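You operate a simulated robot arm through the tools that you are given. There is no shell and no other tool.

The job below is to be done with a simulated robot arm. You get a single attempt, and the scene is never put back.

TASK
Put things in order on the folding table top. At the end: the white dry sachet stands where the brown bean can (marked "BEANS") stood; the brown bean can is on the yellow wafers box; the blue dough paddle stands on top of the grey hatch; the clear square bottle stands where the white dry sachet stood; whatever was shut is shut again. Leave all else as you found it, and nothing knocked over. Set down upright: bean can.

It is judged by the outcome, as a careful person would: the job done as asked, and still so three seconds after it is handed in. It fails if anything else is knocked over, pushed out of place, dropped, spilled or broken.

THE ROBOT
A 6-joint arm with a two-finger parallel gripper, fixed in place. Base frame: the origin is at the foot of the arm, x ahead of it, y to its left, z up; the work surface is at about z = 0. Readings come in m, rad, newtons and seconds.
With the tool pointing down near the work surface it reaches from about 0.14 to 0.58 m from the base axis. Its first joint turns from -1.152 to 1.152 rad. Payload 2.1 kg.
Tool frame: the origin (TCP) lies between the finger pads and is the grasp point; the fingertips stand 0.03 m ahead of it; z points along the fingers, y is the line along which they close. Largest opening 0.094 m; finger width 0.028, thickness 0.01; the body of the gripper, 0.05 by 0.096 m, starts 0.055 m behind the TCP.
Orientation is that of the tool frame in the base frame, as a unit quaternion [w, x, y, z]. With the fingers straight down and closing along the base's y, the tool's x points along the base's -x, its y along +y and its z along -z.

THE INTERFACE
- The arm moves only by the tool step_arm. Its argument "increments" is text: rows parted by semicolons, each of 7 numbers parted by spaces: the turn, a rotation vector about the tool's x, y, z in rad, then the shift along the tool's x, y, z in m, then the finger opening in m, from 0 to 0.094. In form: wx wy wz dx dy dz fingers; .... A call has 1 to 20 rows; each row shifts and turns the commanded pose from where the row before left it, along the tool's axes as they then stand. A row lasts 0.2 s, in which the tool goes at most 0.05 m and 0.15 rad; a call with a longer step from one row to the next is refused whole, and so is a gripper value outside its range. A pose out of reach is approached as far as the arm can. The call stops where the force on the tool passes 40 N (or 10 N more than at its start, if that is more) or the arm is blocked; 0.2 s more then pass. Each finger travels about 0.072 m/s and halts on what it meets, pressing with about 36 N; the grip force reading is that of the motor and also rises with nothing between the fingers. The clock runs only during rows and for 0.2 s after the last one: add rows that do not move to give the fingers time. The reply holds the time, the measured pose of the TCP, the force on the tool along the base axes, the opening and the grip force, in the units named above and with some noise, with the torque about the TCP (base axes, N m) and any sound that the robot's microphone picked up, and new pictures: "pictures" is both (left out), scene, wrist or none.
- Cameras (640 x 400 px; columns grow to the right, rows downward): "scene" is fixed at [0.0582, -0.3733, 0.4852]; the picture's right is [0.71, -0.71, 0.00], its down [-0.43, -0.42, -0.80] and it looks along [0.57, 0.56, -0.60] (base axes); focal length 276 px, centre (320, 200). "wrist" rides on the gripper at [0.076, 0.014, -0.102] in the tool frame; the picture's right is [-0.18, 0.98, 0.00], its down [-0.75, -0.14, -0.64] and it looks along [-0.63, -0.12, 0.77] (tool axes); focal length 243 px, centre (320, 200). There is no depth. A picture from a camera that has moved, and an enlarged one, comes with that camera's place and axes in the base frame and with its lens. The place of the scene camera against the robot may be out by one fixed shift of up to 0.012 m in any direction.
- close_up(camera, box): a new picture of the part [left, top, right, bottom] of that camera's present view, enlarged. No time passes.
- close_job(): hands the job in; it is judged then, once.

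Nothing tells you positions but the pictures and the camera data. Unless the task says otherwise, let go and move clear before handing in.

The tools are called after ">>>" as name(argument=value, ...) on one line, values as JSON. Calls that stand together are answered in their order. step_arm: Moves the arm, as the interface text tells. Its arguments: {"type":"object","properties":{"increments":{"type":"string"},"pictures":{"type":"string","enum":["both","scene","wrist","none"]}},"required":["increments"]} The other tools are called the same way: close_up (camera, box) takes an enlarged picture of a part of a camera's view; close_job () hands the job in.

At the start:

```text
time: 0.0
tcp_pos: [0.3608, 0.0249, 0.3027]
tcp_rot: [-0.001, -0.001, 1.0, 0.0]
wrist_force: [0.2, -0.8, -0.3]
wrist_torque: [-0.03, 0.02, -0.01]
opening: 0.0942
grasp_force: 0.2
```

scene: 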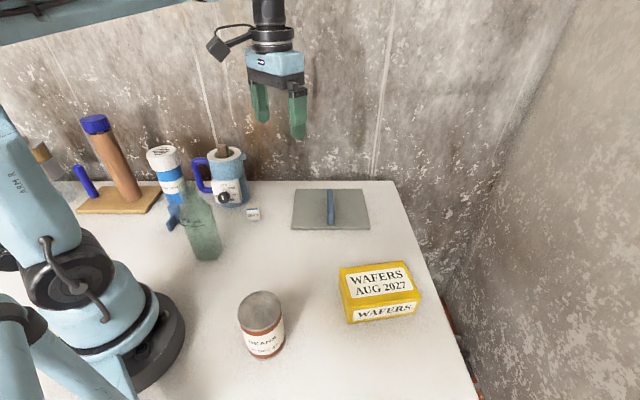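
wrist: 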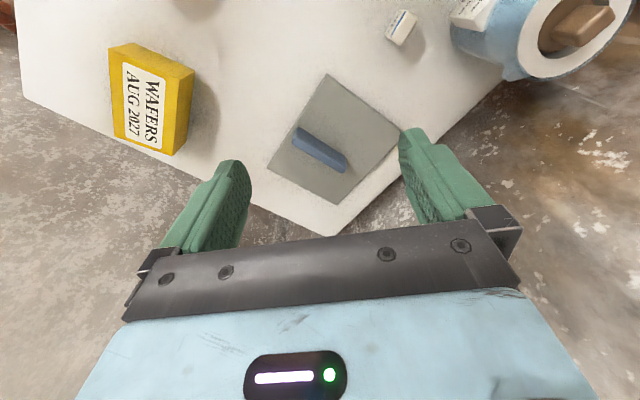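

I see the bean can near the front, the yellow wafers box to the right, a grey flat plate with a blue bar (perhaps the hatch) at the back, a tiny white item (perhaps the sachet), a green-clear bottle, a jug, a shaker and a board with a bottle. I'll look closer before moving.

>>> close_up(camera="scene", box=[140, 130, 280, 270])

>>> close_up(camera="scene", box=[20, 90, 180, 230])

>>> close_up(camera="scene", box=[270, 170, 400, 250])

>>> close_up(camera="scene", box=[210, 250, 430, 380])

>>> close_up(camera="wrist", box=[340, 0, 640, 180])

```text
2.86 times, centred on (210, 200) of scene
camera zoom: at [0.0582, -0.3733, 0.4852], right [0.71, -0.71, 0.0], down [-0.43, -0.42, -0.8], along [0.57, 0.56, -0.6], focal length 789 px, centre (634, 200)
```

zoom: 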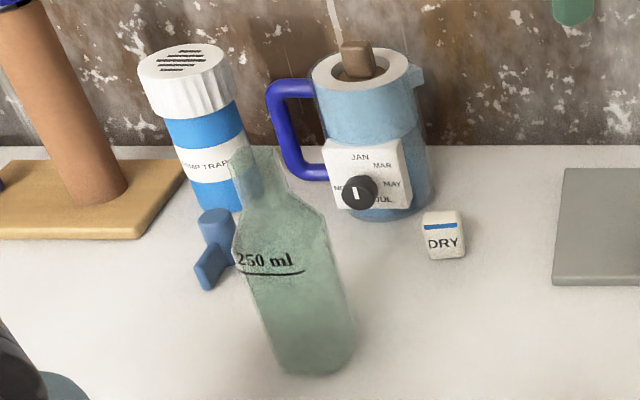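

```text
2.86 times, centred on (100, 160) of scene
camera zoom: at [0.0582, -0.3733, 0.4852], right [0.71, -0.71, 0.0], down [-0.43, -0.42, -0.8], along [0.57, 0.56, -0.6], focal length 789 px, centre (949, 314)
```

zoom: 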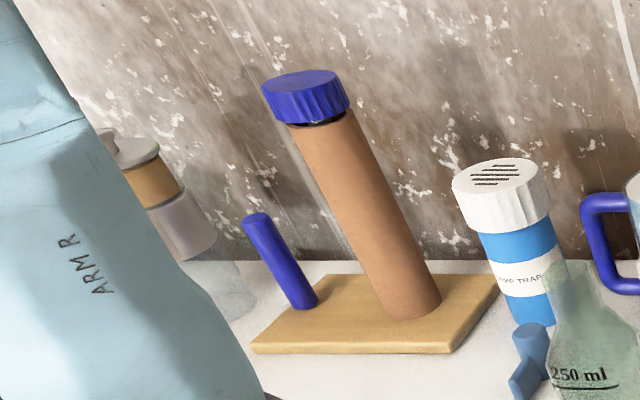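

```text
4.92 times, centred on (335, 210) of scene
camera zoom: at [0.0582, -0.3733, 0.4852], right [0.71, -0.71, 0.0], down [-0.43, -0.42, -0.8], along [0.57, 0.56, -0.6], focal length 1360 px, centre (246, 151)
```

zoom: 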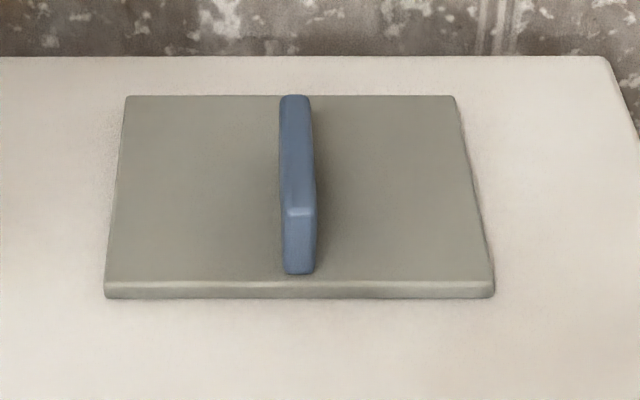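

```text
2.91 times, centred on (320, 315) of scene
camera zoom: at [0.0582, -0.3733, 0.4852], right [0.71, -0.71, 0.0], down [-0.43, -0.42, -0.8], along [0.57, 0.56, -0.6], focal length 803 px, centre (320, -134)
```

zoom: 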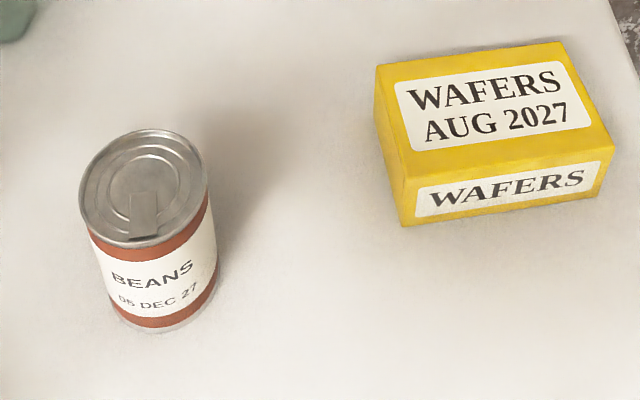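

```text
2.13 times, centred on (490, 90) of wrist
camera zoom: at [0.2835, 0.0383, 0.4057], right [0.18, 0.98, 0.0], down [0.75, -0.14, 0.64], along [0.63, -0.12, -0.77], focal length 518 px, centre (-43, 435)
```

zoom: 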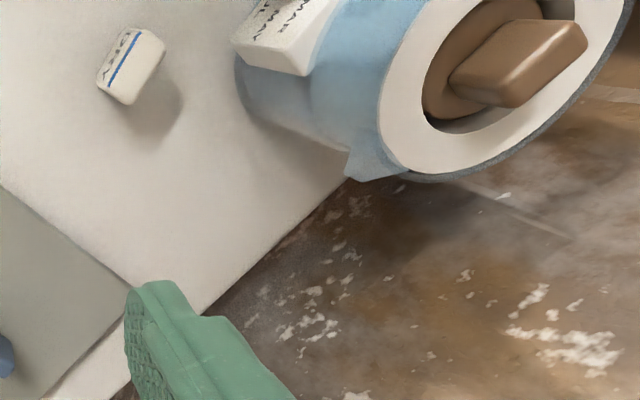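

The can is at about (0.157, -0.138), the wafers box around (0.365, -0.224), the "DRY" sachet near (0.34, 0.15), the bottle near (0.19, 0.12), and the blue kneading paddle near (0.17, 0.27). I'll move above the can first to refine its position with the wrist camera.

>>> step_arm(increments="0 0 0 0.03 -0.027 0.0085 0.094; 0 0 0 0.03 -0.027 0.0085 0.094; 0 0 0 0.03 -0.027 0.0085 0.094; 0 0 0 0.03 -0.027 0.0085 0.094; 0 0 0 0.03 -0.027 0.0085 0.094; 0 0 0 0.03 -0.027 0.0085 0.094; 0 0 0 0 0 0 0.094; 0 0 0 0 0 0 0.094")

```text
time: 1.8
tcp_pos: [0.18, -0.1408, 0.2507]
tcp_rot: [0.0, -0.001, 1.0, 0.0]
wrist_force: [0.6, -0.6, 0.1]
wrist_torque: [0.01, 0.04, -0.03]
opening: 0.0938
grasp_force: 0.1
camera wrist: at [0.1026, -0.1272, 0.3544], right [0.18, 0.98, 0.0], down [0.75, -0.14, 0.64], along [0.63, -0.12, -0.77], focal length 243 px, centre (320, 200)
```

scene: 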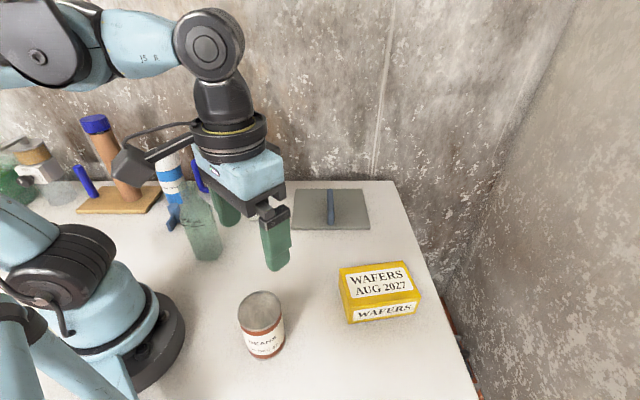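
wrist: 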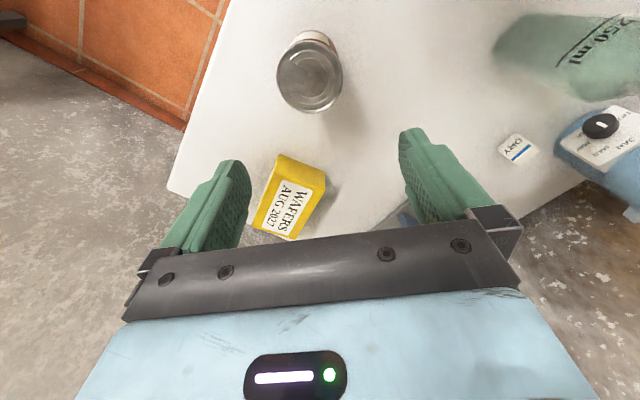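

The can is between the fingers in the wrist view. I'll enlarge the wrist picture to measure it precisely.

>>> close_up(camera="wrist", box=[240, 10, 400, 130])

>>> close_up(camera="wrist", box=[230, 140, 350, 250])

>>> close_up(camera="wrist", box=[480, 0, 640, 220])

>>> close_up(camera="scene", box=[0, 100, 240, 260])

```text
3.33 times, centred on (320, 70) of wrist
camera zoom: at [0.1026, -0.1272, 0.3544], right [0.18, 0.98, 0.0], down [0.75, -0.14, 0.64], along [0.63, -0.12, -0.77], focal length 809 px, centre (320, 633)
```

zoom: 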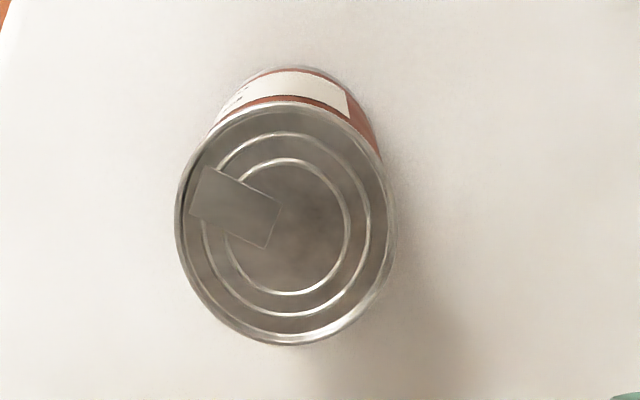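

```text
3.64 times, centred on (290, 195) of wrist
camera zoom: at [0.1026, -0.1272, 0.3544], right [0.18, 0.98, 0.0], down [0.75, -0.14, 0.64], along [0.63, -0.12, -0.77], focal length 882 px, centre (429, 218)
```

zoom: 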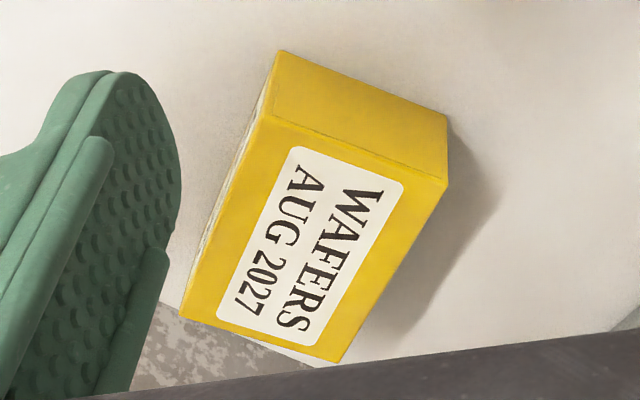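

```text
1.82 times, centred on (560, 110) of wrist
camera zoom: at [0.1026, -0.1272, 0.3544], right [0.18, 0.98, 0.0], down [0.75, -0.14, 0.64], along [0.63, -0.12, -0.77], focal length 441 px, centre (-116, 364)
```

zoom: 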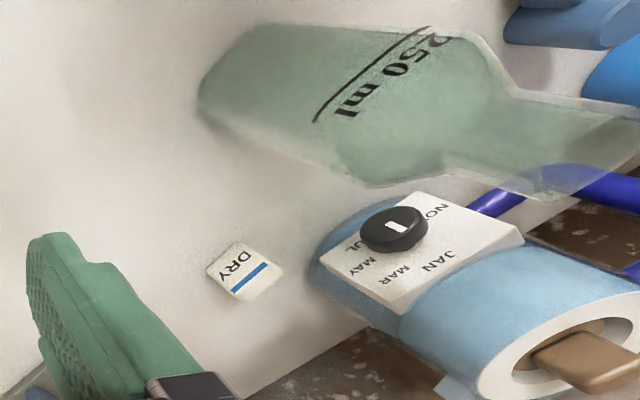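

```text
2.50 times, centred on (120, 180) of scene
camera zoom: at [0.0582, -0.3733, 0.4852], right [0.71, -0.71, 0.0], down [-0.43, -0.42, -0.8], along [0.57, 0.56, -0.6], focal length 690 px, centre (820, 250)
```

zoom: 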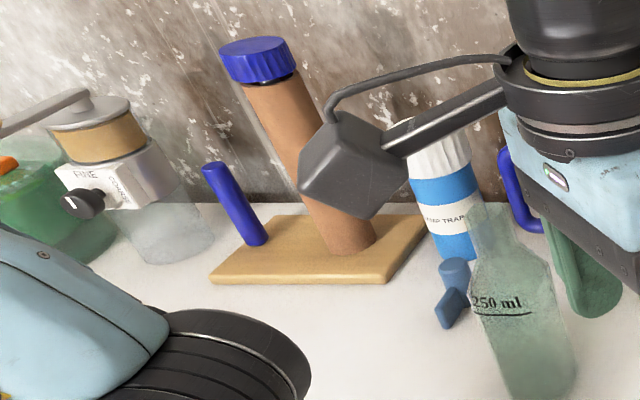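

The can's top centre measures at about (0.160, -0.149). I'll shift over it and come part-way down to check the alignment.

>>> step_arm(increments="0 0 0 0.01 -0.004 0.03 0.094; 0 0 0 0.01 -0.004 0.03 0.094; 0 0 0 0 0 0.03 0.094; 0 0 0 0 0 0 0.094")

```text
time: 2.8
tcp_pos: [0.1606, -0.1468, 0.1595]
tcp_rot: [0.0, -0.001, 1.0, 0.001]
wrist_force: [-0.2, -0.1, 0.2]
wrist_torque: [0.01, -0.01, -0.01]
opening: 0.0942
grasp_force: 0.0
camera wrist: at [0.0839, -0.133, 0.2629], right [0.18, 0.98, 0.0], down [0.75, -0.14, 0.64], along [0.63, -0.12, -0.77], focal length 243 px, centre (320, 200)
```

scene: 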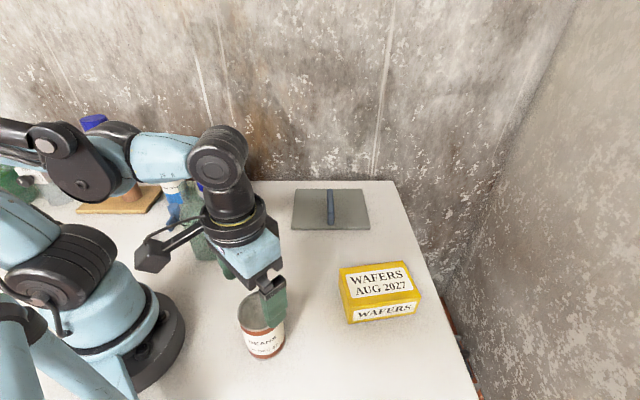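
wrist: 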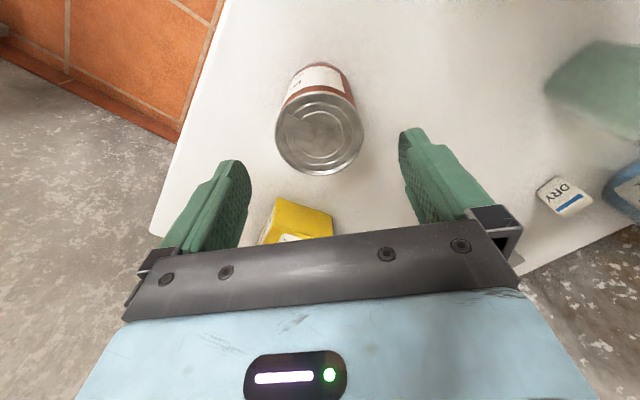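

The can is centred between the fingers within a couple of millimetres. I'll lower, close on it at mid-height and check the grip.

>>> step_arm(increments="0 0 0 0.001 -0.001 0.03 0.094; 0 0 0 0 0 0.03 0.094; 0 0 0 0 0 0.03 0.094; 0 0 0 0 0 0.004 0.094; 0 0 0 0 0 0 0.06; 0 0 0 0 0 0 0.05; 0 0 0 0 0 0 0.05; 0 0 0 0 0 0 0.05")

```text
time: 4.6
tcp_pos: [0.1591, -0.1485, 0.0677]
tcp_rot: [0.0, 0.0, 1.0, 0.001]
wrist_force: [-0.6, 0.1, -0.2]
wrist_torque: [0.01, -0.01, -0.02]
opening: 0.0659
grasp_force: 36.1
camera wrist: at [0.0822, -0.1335, 0.1707], right [0.18, 0.98, 0.0], down [0.75, -0.14, 0.64], along [0.63, -0.12, -0.77], focal length 243 px, centre (320, 200)
```

scene: 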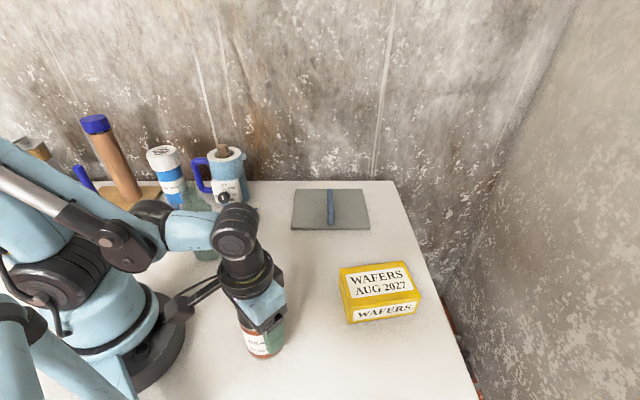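
wrist: 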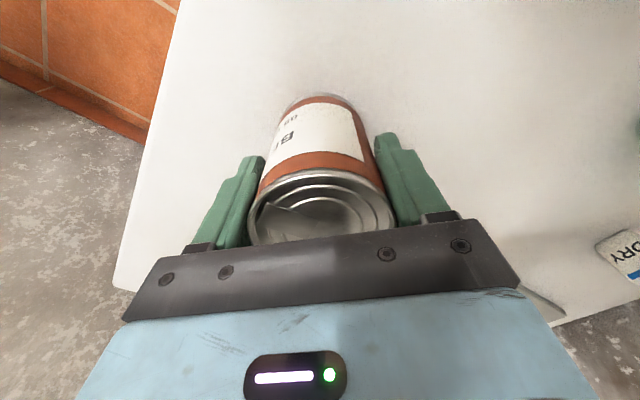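

The can is held firmly (opening 0.066 m). I'll lift it, carry it over the wafers box (about (0.361, -0.235)) and check from there.

>>> step_arm(increments="0 0 0 0 0 -0.02 0.05; 0 0 0 0 0 -0.03 0.05; 0 0 0 0 0 -0.04 0.05; 0 0 0 0 0 -0.04 0.05; 0 0 0 -0.02 -0.0086 0 0.05; 0 0 0 -0.036 -0.0155 0 0.05; 0 0 0 -0.036 -0.0155 0 0.05; 0 0 0 -0.036 -0.0155 0 0.05; 0 0 0 -0.036 -0.0155 0 0.05; 0 0 0 -0.02 -0.0086 0 0.05; 0 0 0 -0.018 -0.0073 0 0.05; 0 0 0 0 0 0 0.05; 0 0 0 0 0 0 0.05")

```text
time: 7.4
tcp_pos: [0.3595, -0.2338, 0.1964]
tcp_rot: [0.0, -0.001, 1.0, 0.001]
wrist_force: [0.2, 1.2, -3.1]
wrist_torque: [-0.02, -0.01, -0.03]
opening: 0.0658
grasp_force: 36.3
camera wrist: at [0.2831, -0.2197, 0.3005], right [0.18, 0.98, 0.0], down [0.75, -0.14, 0.64], along [0.63, -0.12, -0.77], focal length 243 px, centre (320, 200)
```

scene: 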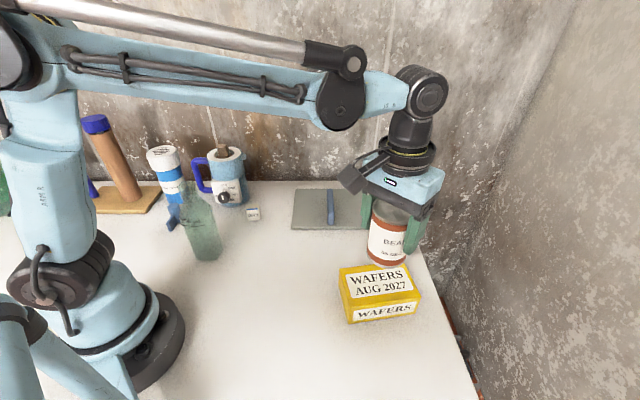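
wrist: 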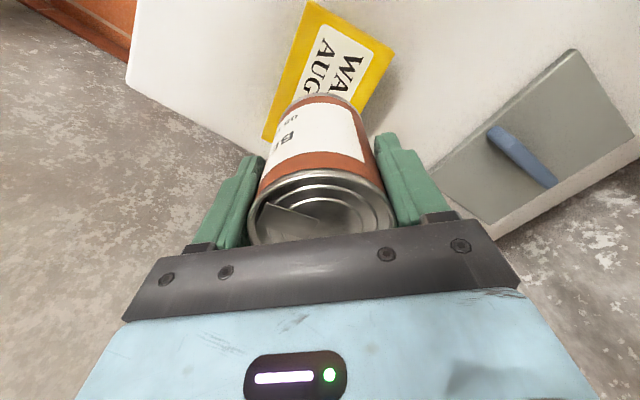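

The can hangs over the box; I'll enlarge to check the box's corners from this pose.

>>> close_up(camera="wrist", box=[240, 0, 410, 150])

>>> close_up(camera="wrist", box=[410, 40, 640, 240])

>>> close_up(camera="scene", box=[320, 200, 440, 330])

```text
2.67 times, centred on (325, 75) of wrist
camera zoom: at [0.2831, -0.2197, 0.3005], right [0.18, 0.98, 0.0], down [0.75, -0.14, 0.64], along [0.63, -0.12, -0.77], focal length 647 px, centre (307, 533)
```

zoom: 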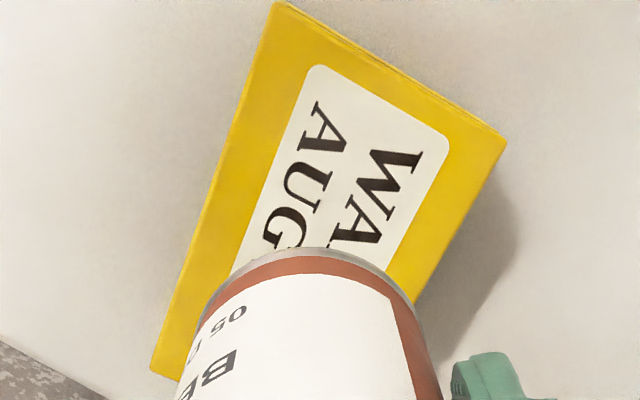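

```text
2.00 times, centred on (525, 140) of wrist
camera zoom: at [0.2831, -0.2197, 0.3005], right [0.18, 0.98, 0.0], down [0.75, -0.14, 0.64], along [0.63, -0.12, -0.77], focal length 485 px, centre (-90, 320)
```

zoom: 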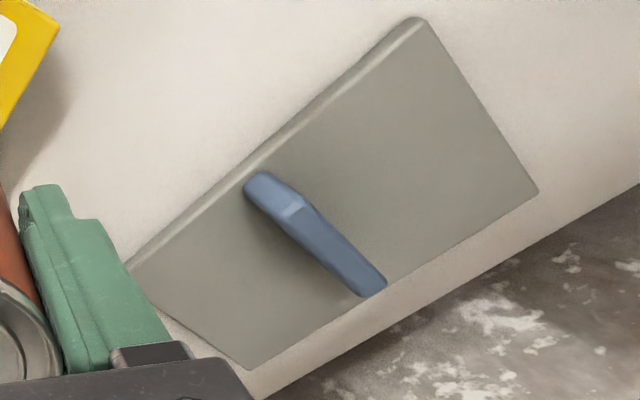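

```text
3.08 times, centred on (380, 265) of scene
camera zoom: at [0.0582, -0.3733, 0.4851], right [0.71, -0.71, 0.0], down [-0.43, -0.42, -0.8], along [0.57, 0.56, -0.6], focal length 850 px, centre (135, 0)
```

zoom: 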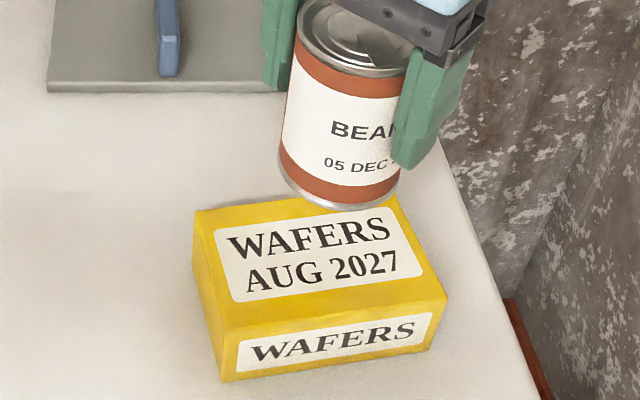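

The box centre comes out at (0.3616, -0.2345), matching. I'll lower to just above the box top (about z = 0.052) and check.

>>> step_arm(increments="0 0 0 -0.002 -0.0007 0.03 0.05; 0 0 0 0 0 0.02 0.05; 0 0 0 0 0 0.012 0.05; 0 0 0 0 0 0.006 0.05; 0 0 0 0 0 0 0.05")

>>> close_up(camera="scene", box=[320, 200, 440, 330])

```text
time: 8.6
tcp_pos: [0.3617, -0.2353, 0.1294]
tcp_rot: [0.0, -0.001, 1.0, 0.0]
wrist_force: [0.0, -1.3, -3.2]
wrist_torque: [-0.01, 0.0, 0.01]
opening: 0.0652
grasp_force: 35.4
camera wrist: at [0.286, -0.2209, 0.2327], right [0.18, 0.98, 0.0], down [0.75, -0.14, 0.64], along [0.63, -0.12, -0.77], focal length 243 px, centre (320, 200)
```

scene: 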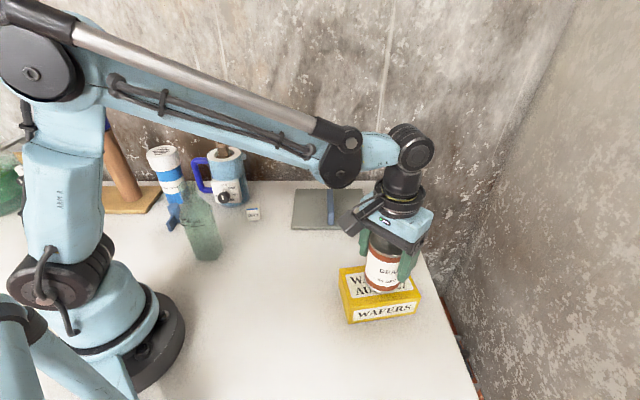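
wrist: 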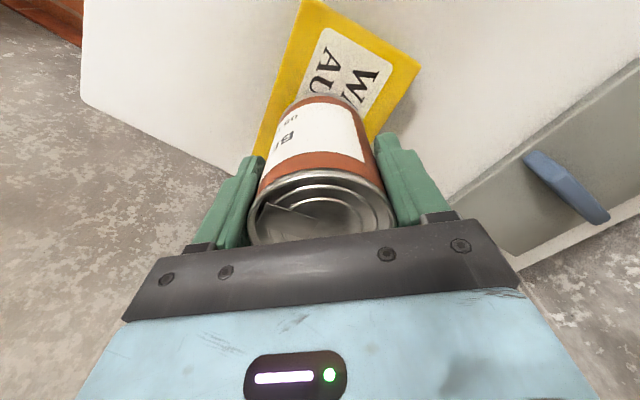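

```text
3.08 times, centred on (380, 265) of scene
camera zoom: at [0.0582, -0.3733, 0.4851], right [0.71, -0.71, 0.0], down [-0.43, -0.42, -0.8], along [0.57, 0.56, -0.6], focal length 850 px, centre (135, 0)
```

zoom: 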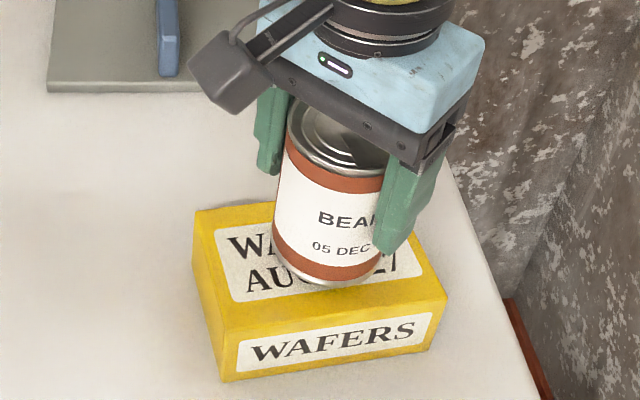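

The can is about a centimetre above the box and centred. I'll go down in 2 mm steps and watch the force for contact.

>>> step_arm(increments="0 0 0 0 0 0.002 0.05; 0 0 0 0 0 0.002 0.05; 0 0 0 0 0 0.002 0.05; 0 0 0 0 0 0 0.05", pictures="none")

>>> step_arm(increments="0 0 0 0 0 0.0015 0.05; 0 0 0 0 0 0 0.05", pictures="none")

>>> step_arm(increments="0 0 0 0 0 0.0015 0.05; 0 0 0 0 0 0 0.05", pictures="none")

```text
time: 9.6
tcp_pos: [0.3629, -0.235, 0.1231]
tcp_rot: [0.0, -0.001, 1.0, 0.0]
wrist_force: [-0.2, 0.3, -4.2]
wrist_torque: [0.03, 0.02, -0.01]
opening: 0.0656
grasp_force: 36.1
```

```text
time: 10.2
tcp_pos: [0.362, -0.234, 0.1221]
tcp_rot: [0.0, -0.001, 1.0, 0.0]
wrist_force: [-1.6, 1.4, 23.1]
wrist_torque: [-0.04, -0.01, 0.02]
opening: 0.0657
grasp_force: 35.4
```

```text
time: 10.8
tcp_pos: [0.3634, -0.2339, 0.122]
tcp_rot: [0.001, -0.001, 1.0, 0.001]
wrist_force: [5.9, -1.8, 26.0]
wrist_torque: [0.0, -0.34, 0.02]
opening: 0.0653
grasp_force: 36.2
```

Contact with the box came at z ≈ 0.122. I'll ease the pressure, open the fingers and rise straight up.

>>> step_arm(increments="0 0 0 0 0 -0.0015 0.05; 0 0 0 0 0 0 0.05; 0 0 0 0 0 0 0.08; 0 0 0 0 0 0 0.094; 0 0 0 0 0 0 0.094; 0 0 0 0 0 0 0.094; 0 0 0 0 0 -0.01 0.094; 0 0 0 0 0 -0.03 0.094; 0 0 0 0 0 -0.04 0.094; 0 0 0 0 0 -0.04 0.094; 0 0 0 0 0 0 0.094")

>>> close_up(camera="scene", box=[320, 200, 440, 330])

```text
time: 13.2
tcp_pos: [0.362, -0.2337, 0.2427]
tcp_rot: [0.0, -0.001, 1.0, 0.0]
wrist_force: [-0.5, -0.4, -0.7]
wrist_torque: [0.0, 0.04, 0.0]
opening: 0.094
grasp_force: 0.0
camera wrist: at [0.2855, -0.2193, 0.3453], right [0.18, 0.98, 0.0], down [0.75, -0.14, 0.64], along [0.63, -0.12, -0.77], focal length 243 px, centre (320, 200)
```

scene: 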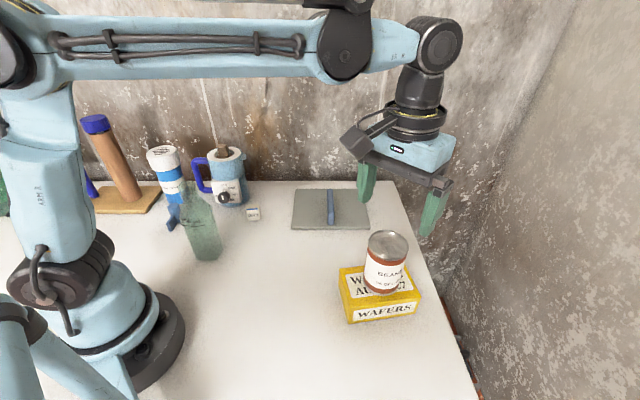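
wrist: 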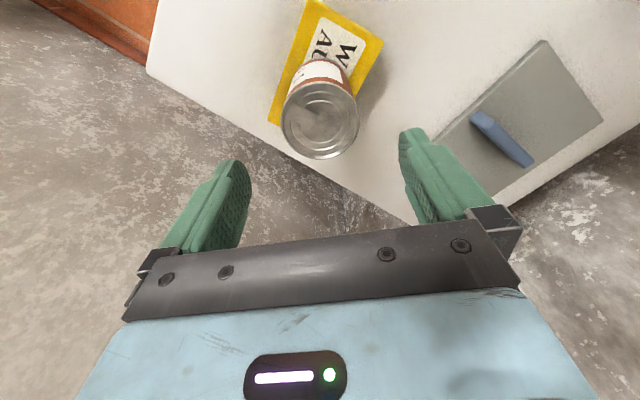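

```text
3.08 times, centred on (380, 265) of scene
camera zoom: at [0.0582, -0.3733, 0.4852], right [0.71, -0.71, 0.0], down [-0.43, -0.42, -0.8], along [0.57, 0.56, -0.6], focal length 850 px, centre (135, 0)
```

zoom: 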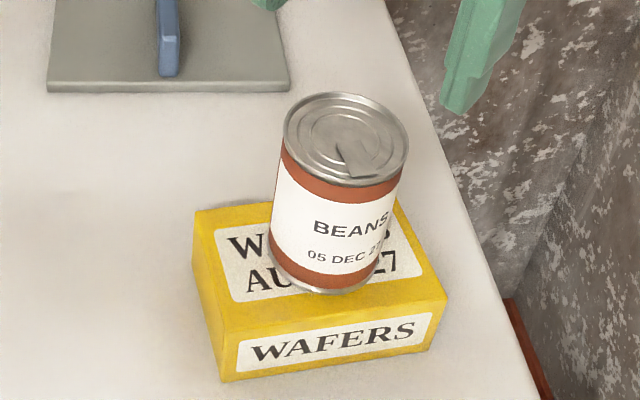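

The can stands centred on the wafers box. Next I'll move over the DRY sachet, which I estimate at about (0.334, 0.139).

>>> step_arm(increments="0 0 0 0.003 0.02 0 0.094; 0 0 0 0.003 0.04 0 0.094; 0 0 0 0.003 0.045 0 0.094; 0 0 0 0.003 0.045 0 0.094; 0 0 0 0.003 0.045 0 0.094; 0 0 0 0.003 0.045 0 0.094; 0 0 0 0.003 0.045 0 0.094; 0 0 0 0.003 0.045 0.01 0.094; 0 0 0 0.003 0.03 0.02 0.094; 0 0 0 0.001 0.013 0.02 0.094; 0 0 0 0 0 0 0.094; 0 0 0 0 0 0 0.094")

>>> close_up(camera="wrist", box=[220, 20, 420, 180])

```text
time: 15.8
tcp_pos: [0.3355, 0.1382, 0.194]
tcp_rot: [0.0, -0.001, 1.0, 0.0]
wrist_force: [0.3, -0.4, 0.4]
wrist_torque: [-0.01, 0.0, 0.01]
opening: 0.0939
grasp_force: 0.1
camera wrist: at [0.2588, 0.153, 0.2965], right [0.18, 0.98, 0.0], down [0.75, -0.14, 0.64], along [0.63, -0.12, -0.77], focal length 243 px, centre (320, 200)
```

scene: 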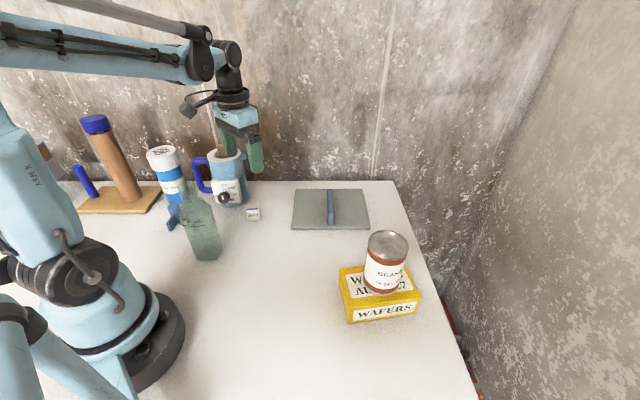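
wrist: 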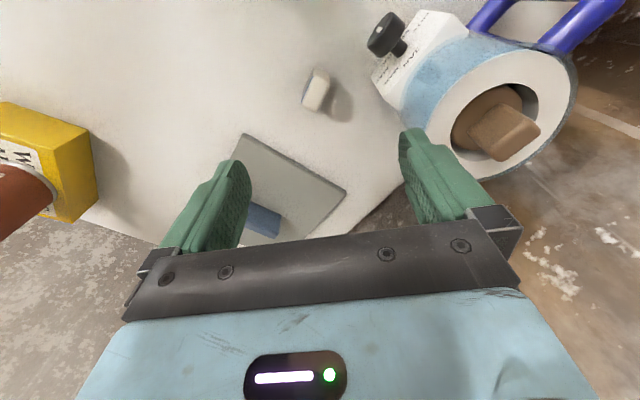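

```text
2.50 times, centred on (320, 100) of wrist
camera zoom: at [0.2588, 0.153, 0.2965], right [0.18, 0.98, 0.0], down [0.75, -0.14, 0.64], along [0.63, -0.12, -0.77], focal length 606 px, centre (320, 450)
```

zoom: 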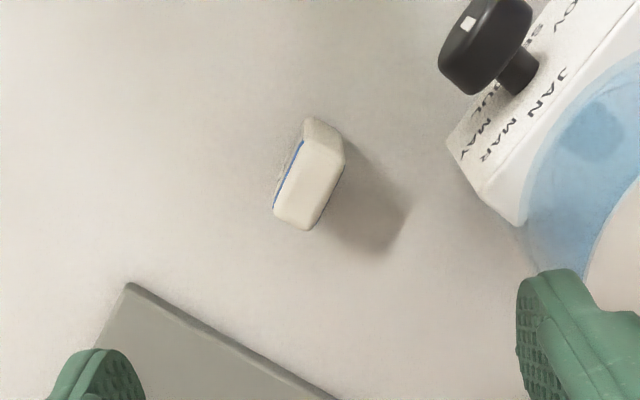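

The sachet is a small block standing on its narrow side, its long axis turned about -33° from x, at roughly (0.332, 0.134). I'll turn the gripper to match, narrow the fingers and come lower to check.

>>> step_arm(increments="0 0 0 0.0035 -0.004 0.02 0.07; 0 0 0.144 0 0 0 0.055; 0 0 0.144 0 0 0 0.05; 0 0 0.144 0 0 0 0.05; 0 0 0.144 0 0 0 0.05; 0 0 0 0 0 0.04 0.05; 0 0 0 0 0 0 0.05; 0 0 0 0 0 0 0.05")

>>> close_up(camera="wrist", box=[220, 40, 420, 200])

>>> close_up(camera="scene", box=[200, 140, 320, 240])

```text
time: 17.6
tcp_pos: [0.3322, 0.1353, 0.134]
tcp_rot: [0.0, 0.285, 0.959, 0.001]
wrist_force: [-0.7, 0.3, 0.2]
wrist_torque: [-0.03, -0.01, 0.0]
opening: 0.0501
grasp_force: 0.0
camera wrist: at [0.2757, 0.1889, 0.2365], right [0.69, 0.72, 0.0], down [0.56, -0.53, 0.64], along [0.47, -0.44, -0.77], focal length 243 px, centre (320, 200)
```

scene: 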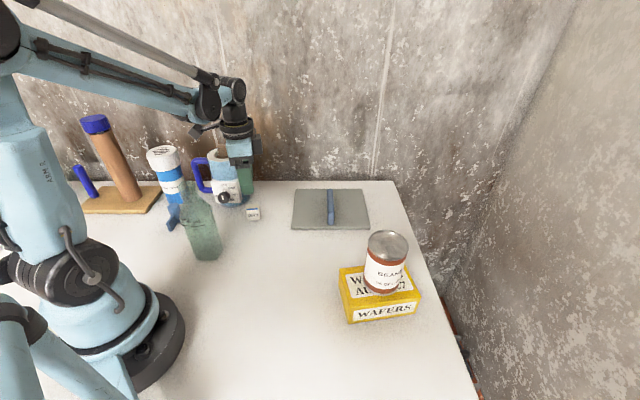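
wrist: 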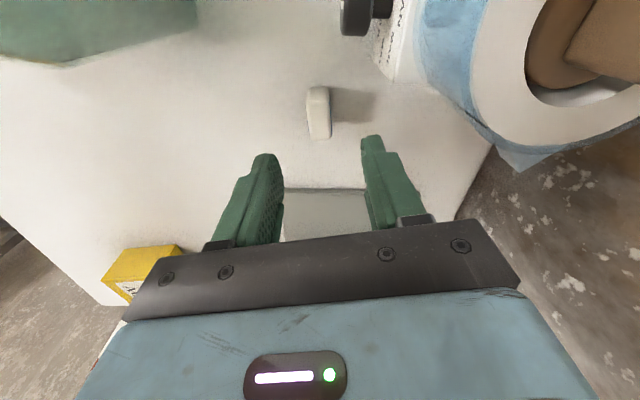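

```text
2.50 times, centred on (320, 120) of wrist
camera zoom: at [0.2757, 0.1889, 0.2365], right [0.69, 0.72, 0.0], down [0.56, -0.53, 0.64], along [0.47, -0.44, -0.77], focal length 606 px, centre (320, 400)
```

zoom: 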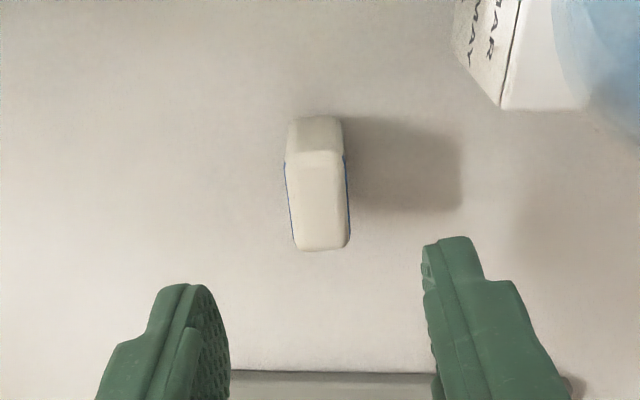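

```text
4.00 times, centred on (260, 190) of scene
camera zoom: at [0.0582, -0.3733, 0.4852], right [0.71, -0.71, 0.0], down [-0.43, -0.42, -0.8], along [0.57, 0.56, -0.6], focal length 1105 px, centre (560, 240)
```

zoom: 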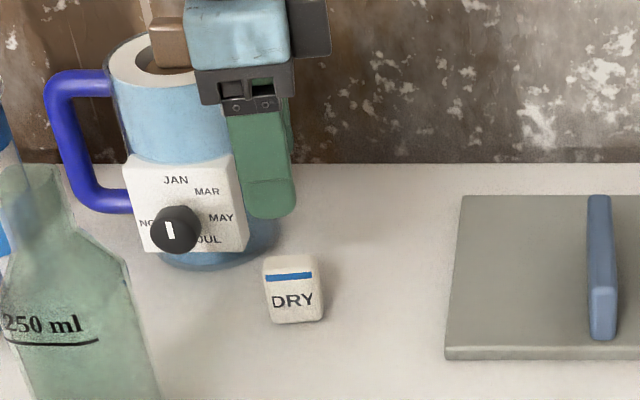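

The sachet is 0.019 m thick and about 0.04 m tall, centred at (0.333, 0.135), right under the tool. I'll trim the yaw, go down and close on it.

>>> step_arm(increments="0 0 0.06 0 0 0.03 0.05; 0 0 0 0 0 0.03 0.05; 0 0 0 0 0 0.025 0.05; 0 0 0 0 0 0.012 0.05; 0 0 0 0 0 0 0.05; 0 0 0 0 0 0 0.03; 0 0 0 0 0 0 0.012; 0 0 0 0 0 0 0.008; 0 0 0 0 0 0 0.008")

>>> close_up(camera="scene", box=[200, 140, 320, 240])

```text
time: 19.6
tcp_pos: [0.3339, 0.136, 0.0356]
tcp_rot: [0.0, 0.313, 0.95, 0.0]
wrist_force: [1.2, 0.2, -0.1]
wrist_torque: [-0.02, -0.02, -0.02]
opening: 0.0231
grasp_force: 35.9
camera wrist: at [0.2803, 0.1931, 0.1387], right [0.73, 0.68, 0.0], down [0.52, -0.56, 0.64], along [0.44, -0.47, -0.77], focal length 243 px, centre (320, 200)
```

scene: 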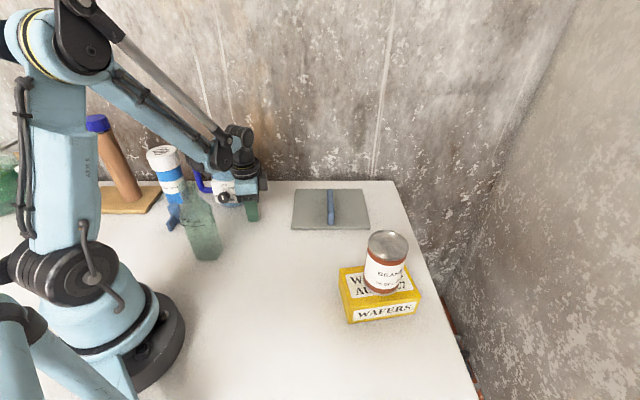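
wrist: 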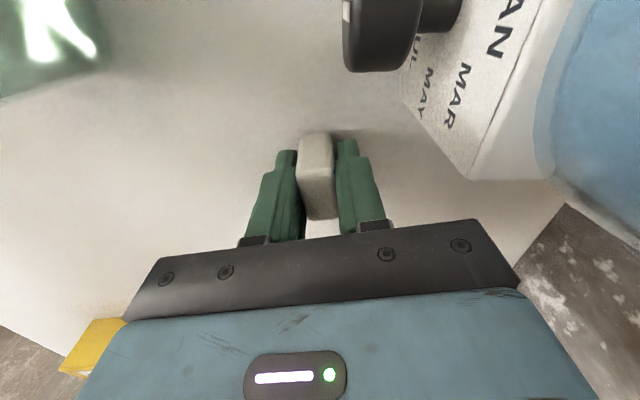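

```text
4.00 times, centred on (260, 190) of scene
camera zoom: at [0.0582, -0.3733, 0.4852], right [0.71, -0.71, 0.0], down [-0.43, -0.42, -0.8], along [0.57, 0.56, -0.6], focal length 1105 px, centre (560, 240)
```

zoom: 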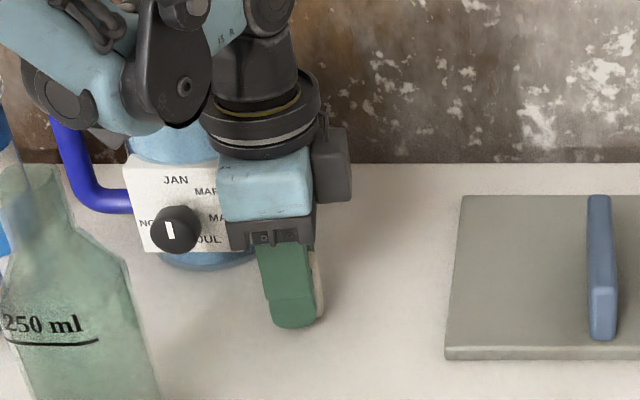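

The sachet is held (0.023 m between the fingers). I'll lift it, carry it in two legs clear of the bottle and hover over the can's old place (0.159, -0.149).

>>> step_arm(increments="0 0 0 0 0 -0.015 0.008; 0 0 0 0 0 -0.03 0.008; 0 0 0 0 0 -0.04 0.008; 0 0 0 0 0 -0.04 0.008; 0 0 0 0 0 -0.04 0.008; 0 0 0 -0.0232 -0.0314 0 0.008; 0 0 0 -0.0232 -0.0314 0 0.008; 0 0 0 -0.0232 -0.0314 0 0.008; 0 0 0 -0.0232 -0.0314 0 0.008; 0 0 0 0.0126 -0.0415 0 0.008; 0 0 0 0.0126 -0.0415 0 0.008; 0 0 0 0.0126 -0.0415 0 0.008; 0 0 0 0.0126 -0.0415 0 0.008; 0 0 0 0.0126 -0.0415 0 0.008; 0 0 0 0 0 0 0.008; 0 0 0 0 0 0 0.008")

```text
time: 23.0
tcp_pos: [0.1555, -0.1505, 0.1986]
tcp_rot: [0.0, 0.312, 0.95, -0.001]
wrist_force: [0.8, 0.1, -0.4]
wrist_torque: [0.02, 0.0, 0.0]
opening: 0.0232
grasp_force: 35.7
camera wrist: at [0.1033, -0.0938, 0.3014], right [0.73, 0.68, 0.0], down [0.52, -0.56, 0.64], along [0.44, -0.47, -0.77], focal length 243 px, centre (320, 200)
```

scene: 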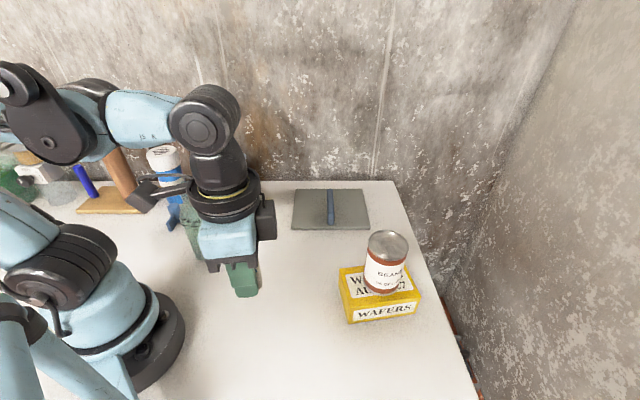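
wrist: 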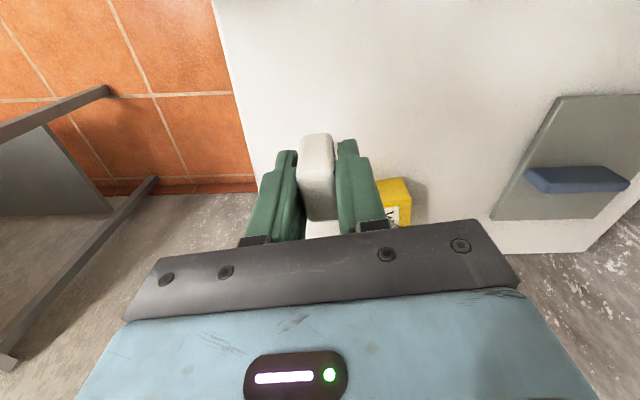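

I'm hovering over the can's old spot; I'll trim by a few millimetres and lower the sachet to just above the table.

>>> step_arm(increments="0 0 0 -0.002 0.004 0.03 0.008; 0 0 0 0 0 0.04 0.008; 0 0 0 0 0 0.04 0.008; 0 0 0 0 0 0.03 0.008; 0 0 0 0 0 0.015 0.008; 0 0 0 0 0 0 0.008; 0 0 0 0 0 0 0.008")

>>> close_up(camera="scene", box=[200, 270, 340, 390])

```text
time: 24.6
tcp_pos: [0.1612, -0.1476, 0.0437]
tcp_rot: [0.0, 0.312, 0.95, -0.001]
wrist_force: [0.3, 0.3, 0.2]
wrist_torque: [0.03, -0.02, -0.03]
opening: 0.023
grasp_force: 35.9
camera wrist: at [0.1078, -0.092, 0.1462], right [0.73, 0.68, 0.0], down [0.52, -0.56, 0.64], along [0.44, -0.47, -0.77], focal length 243 px, centre (320, 200)
```

scene: 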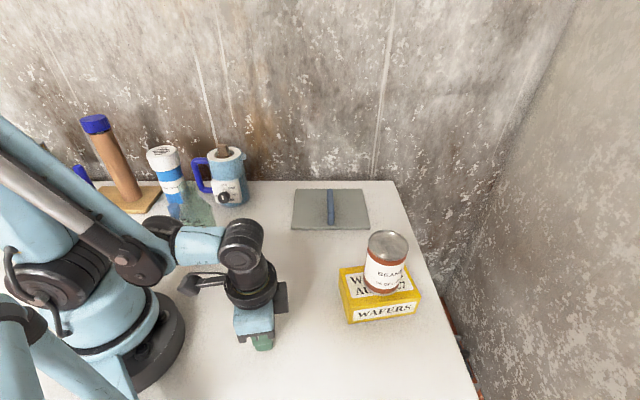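
wrist: 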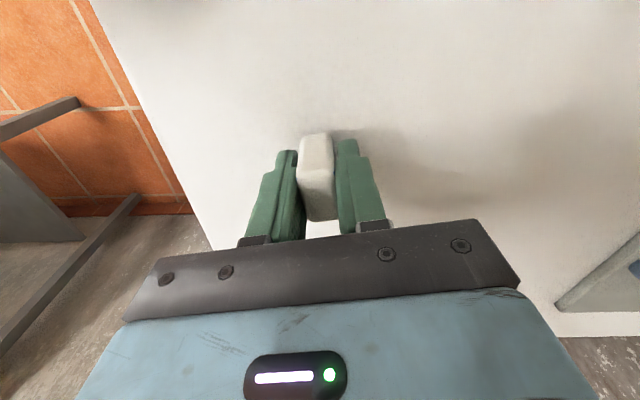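

```text
3.33 times, centred on (270, 330) of scene
camera zoom: at [0.0582, -0.3733, 0.4852], right [0.71, -0.71, 0.0], down [-0.43, -0.42, -0.8], along [0.57, 0.56, -0.6], focal length 920 px, centre (487, -233)
```

zoom: 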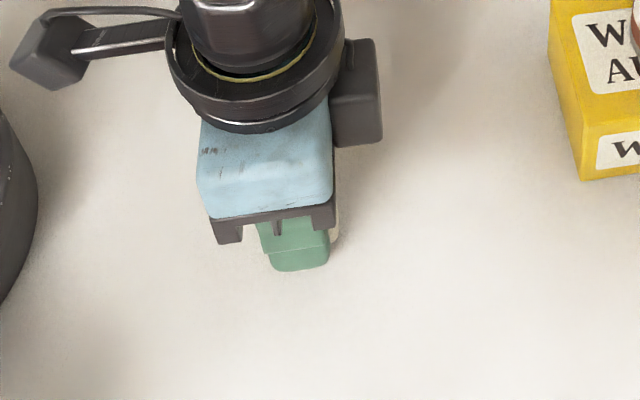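

It's about 8 mm above the table. I'll lower in small steps until it touches.

>>> step_arm(increments="0 0 0 0 0 0.003 0.008; 0 0 0 0 0 0.003 0.008; 0 0 0 0 0 0 0.008", pictures="none")

>>> step_arm(increments="0 0 0 0 0 0.0015 0.008; 0 0 0 0 0 0 0.008", pictures="none")

```text
time: 25.4
tcp_pos: [0.1616, -0.148, 0.0378]
tcp_rot: [0.0, 0.312, 0.95, 0.0]
wrist_force: [0.2, -0.2, 0.2]
wrist_torque: [0.01, 0.02, 0.03]
opening: 0.023
grasp_force: 36.5
```

```text
time: 26.0
tcp_pos: [0.1615, -0.1488, 0.0362]
tcp_rot: [0.0, 0.313, 0.95, -0.001]
wrist_force: [-0.8, 0.1, 0.4]
wrist_torque: [0.02, 0.0, 0.02]
opening: 0.0231
grasp_force: 35.3
```

>>> step_arm(increments="0 0 0 0 0 0.001 0.008; 0 0 0 0 0 0 0.008", pictures="none")

```text
time: 26.6
tcp_pos: [0.1617, -0.1489, 0.0363]
tcp_rot: [0.0, 0.312, 0.95, 0.0]
wrist_force: [0.0, 0.6, -0.7]
wrist_torque: [0.02, 0.02, 0.04]
opening: 0.0233
grasp_force: 36.7
```

No contact force yet; I'll go down one more millimetre at a time.

>>> step_arm(increments="0 0 0 0 0 0.001 0.008; 0 0 0 0 0 0 0.008", pictures="none")

```text
time: 27.2
tcp_pos: [0.1625, -0.1486, 0.0352]
tcp_rot: [0.001, 0.313, 0.95, 0.0]
wrist_force: [-1.8, -0.1, 5.7]
wrist_torque: [-0.03, 0.0, 0.0]
opening: 0.0232
grasp_force: 35.7
```

It touched the table (about 6 N). I'll open the fingers and rise.

>>> step_arm(increments="0 0 0 0 0 0 0.03; 0 0 0 0 0 0 0.045; 0 0 0 0 0 0 0.055; 0 0 0 0 0 0 0.055; 0 0 0 0 0 -0.015 0.055; 0 0 0 0 0 -0.03 0.055; 0 0 0 0 0 -0.045 0.055; 0 0 0 0 0 -0.045 0.055; 0 0 0 0 0 -0.04 0.055; 0 0 0 0 0 0 0.055")

>>> close_up(camera="scene", box=[200, 270, 340, 390])

>>> close_up(camera="wrist", box=[220, 20, 420, 180])

```text
time: 29.4
tcp_pos: [0.1614, -0.1508, 0.2103]
tcp_rot: [0.0, 0.313, 0.95, 0.0]
wrist_force: [-0.5, 0.0, -0.5]
wrist_torque: [-0.01, 0.03, -0.03]
opening: 0.0551
grasp_force: 0.0
camera wrist: at [0.1074, -0.0927, 0.3137], right [0.73, 0.68, 0.0], down [0.52, -0.56, 0.64], along [0.44, -0.47, -0.77], focal length 243 px, centre (320, 200)
```

scene: 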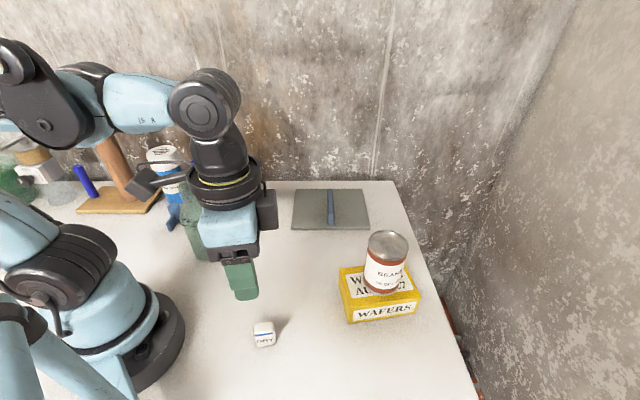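
wrist: 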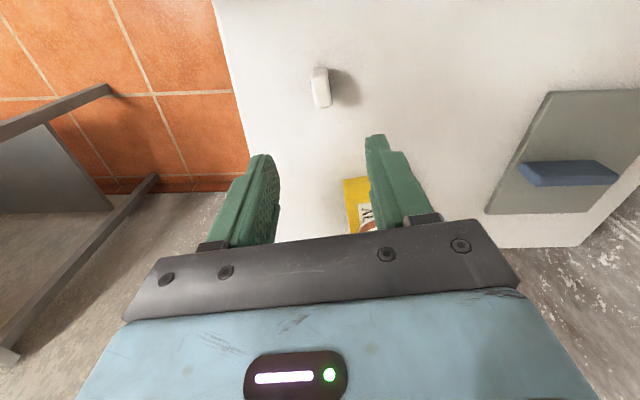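

```text
3.33 times, centred on (270, 330) of scene
camera zoom: at [0.0582, -0.3733, 0.4852], right [0.71, -0.71, 0.0], down [-0.43, -0.42, -0.8], along [0.57, 0.56, -0.6], focal length 920 px, centre (487, -233)
```

zoom: 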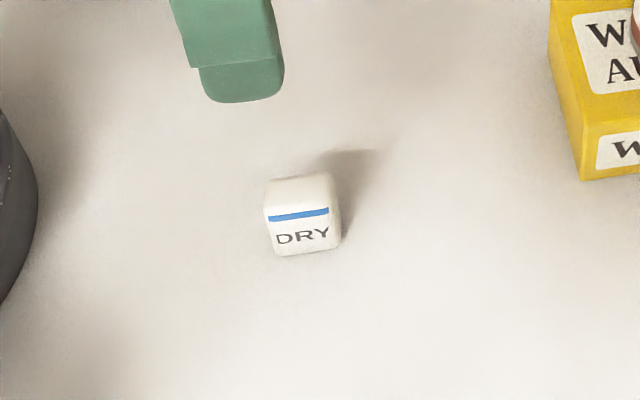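

```text
2.50 times, centred on (320, 100) of wrist
camera zoom: at [0.1074, -0.0927, 0.3137], right [0.73, 0.68, 0.0], down [0.52, -0.56, 0.64], along [0.44, -0.47, -0.77], focal length 606 px, centre (320, 450)
```

zoom: 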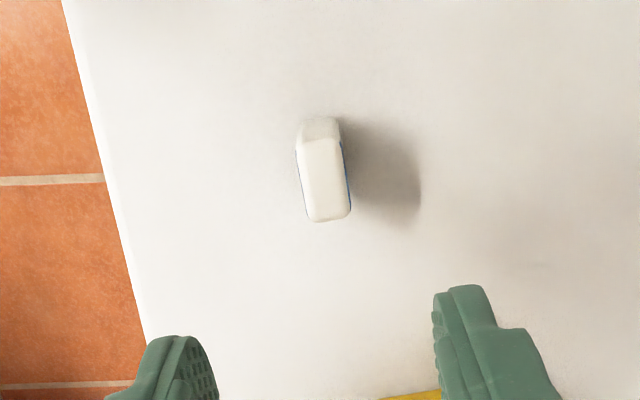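

The sachet now stands on the can's old spot. Next is the clear square bottle near (0.19, 0.11); I'll rise, turn the gripper straight and look at it from above.

>>> step_arm(increments="0 0 -0.127 0 0 -0.02 0.07; 0 0 -0.127 0 0 -0.03 0.094; 0 0 -0.127 0 0 -0.03 0.094; 0 0 -0.127 0 0 -0.02 0.094; 0 0 -0.129 0 0 0 0.094; 0 0 0 -0.005 0.03 0 0.094; 0 0 0 -0.005 0.045 0 0.094; 0 0 0 -0.005 0.045 0 0.094; 0 0 0 -0.005 0.045 0 0.094; 0 0 0 -0.005 0.045 0 0.094; 0 0 0 -0.003 0.04 0 0.094; 0 0 0 0 0 0 0.094; 0 0 0 0 0 0 0.094")

>>> close_up(camera="wrist", box=[220, 20, 420, 180])

```text
time: 32.2
tcp_pos: [0.1908, 0.1011, 0.312]
tcp_rot: [0.001, -0.001, 1.0, 0.0]
wrist_force: [-0.6, 0.3, 0.0]
wrist_torque: [0.02, 0.03, 0.01]
opening: 0.0938
grasp_force: 0.0
camera wrist: at [0.114, 0.1152, 0.4139], right [0.18, 0.98, 0.0], down [0.75, -0.14, 0.64], along [0.63, -0.12, -0.77], focal length 243 px, centre (320, 200)
```

scene: 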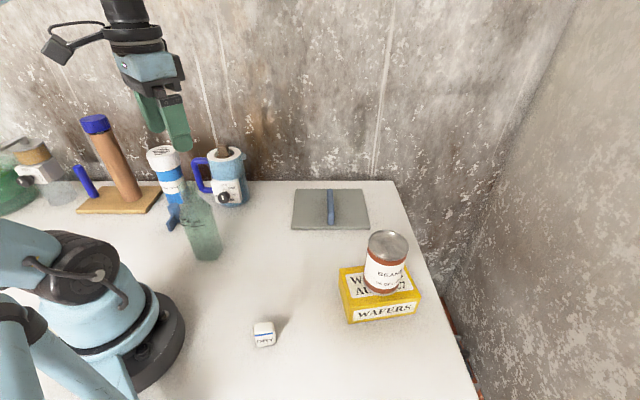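
wrist: 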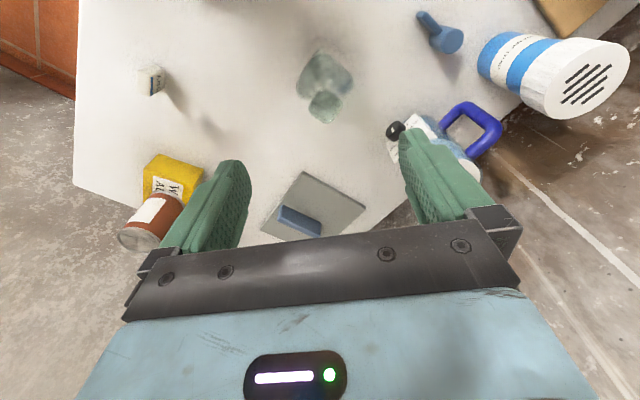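

```text
2.50 times, centred on (320, 100) of wrist
camera zoom: at [0.114, 0.1152, 0.4139], right [0.18, 0.98, 0.0], down [0.75, -0.14, 0.64], along [0.63, -0.12, -0.77], focal length 606 px, centre (320, 450)
```

zoom: 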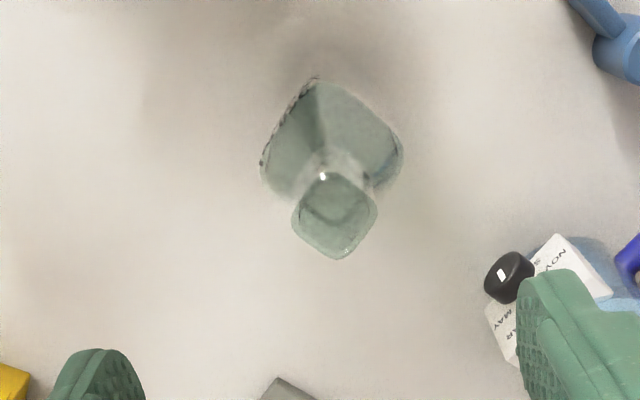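

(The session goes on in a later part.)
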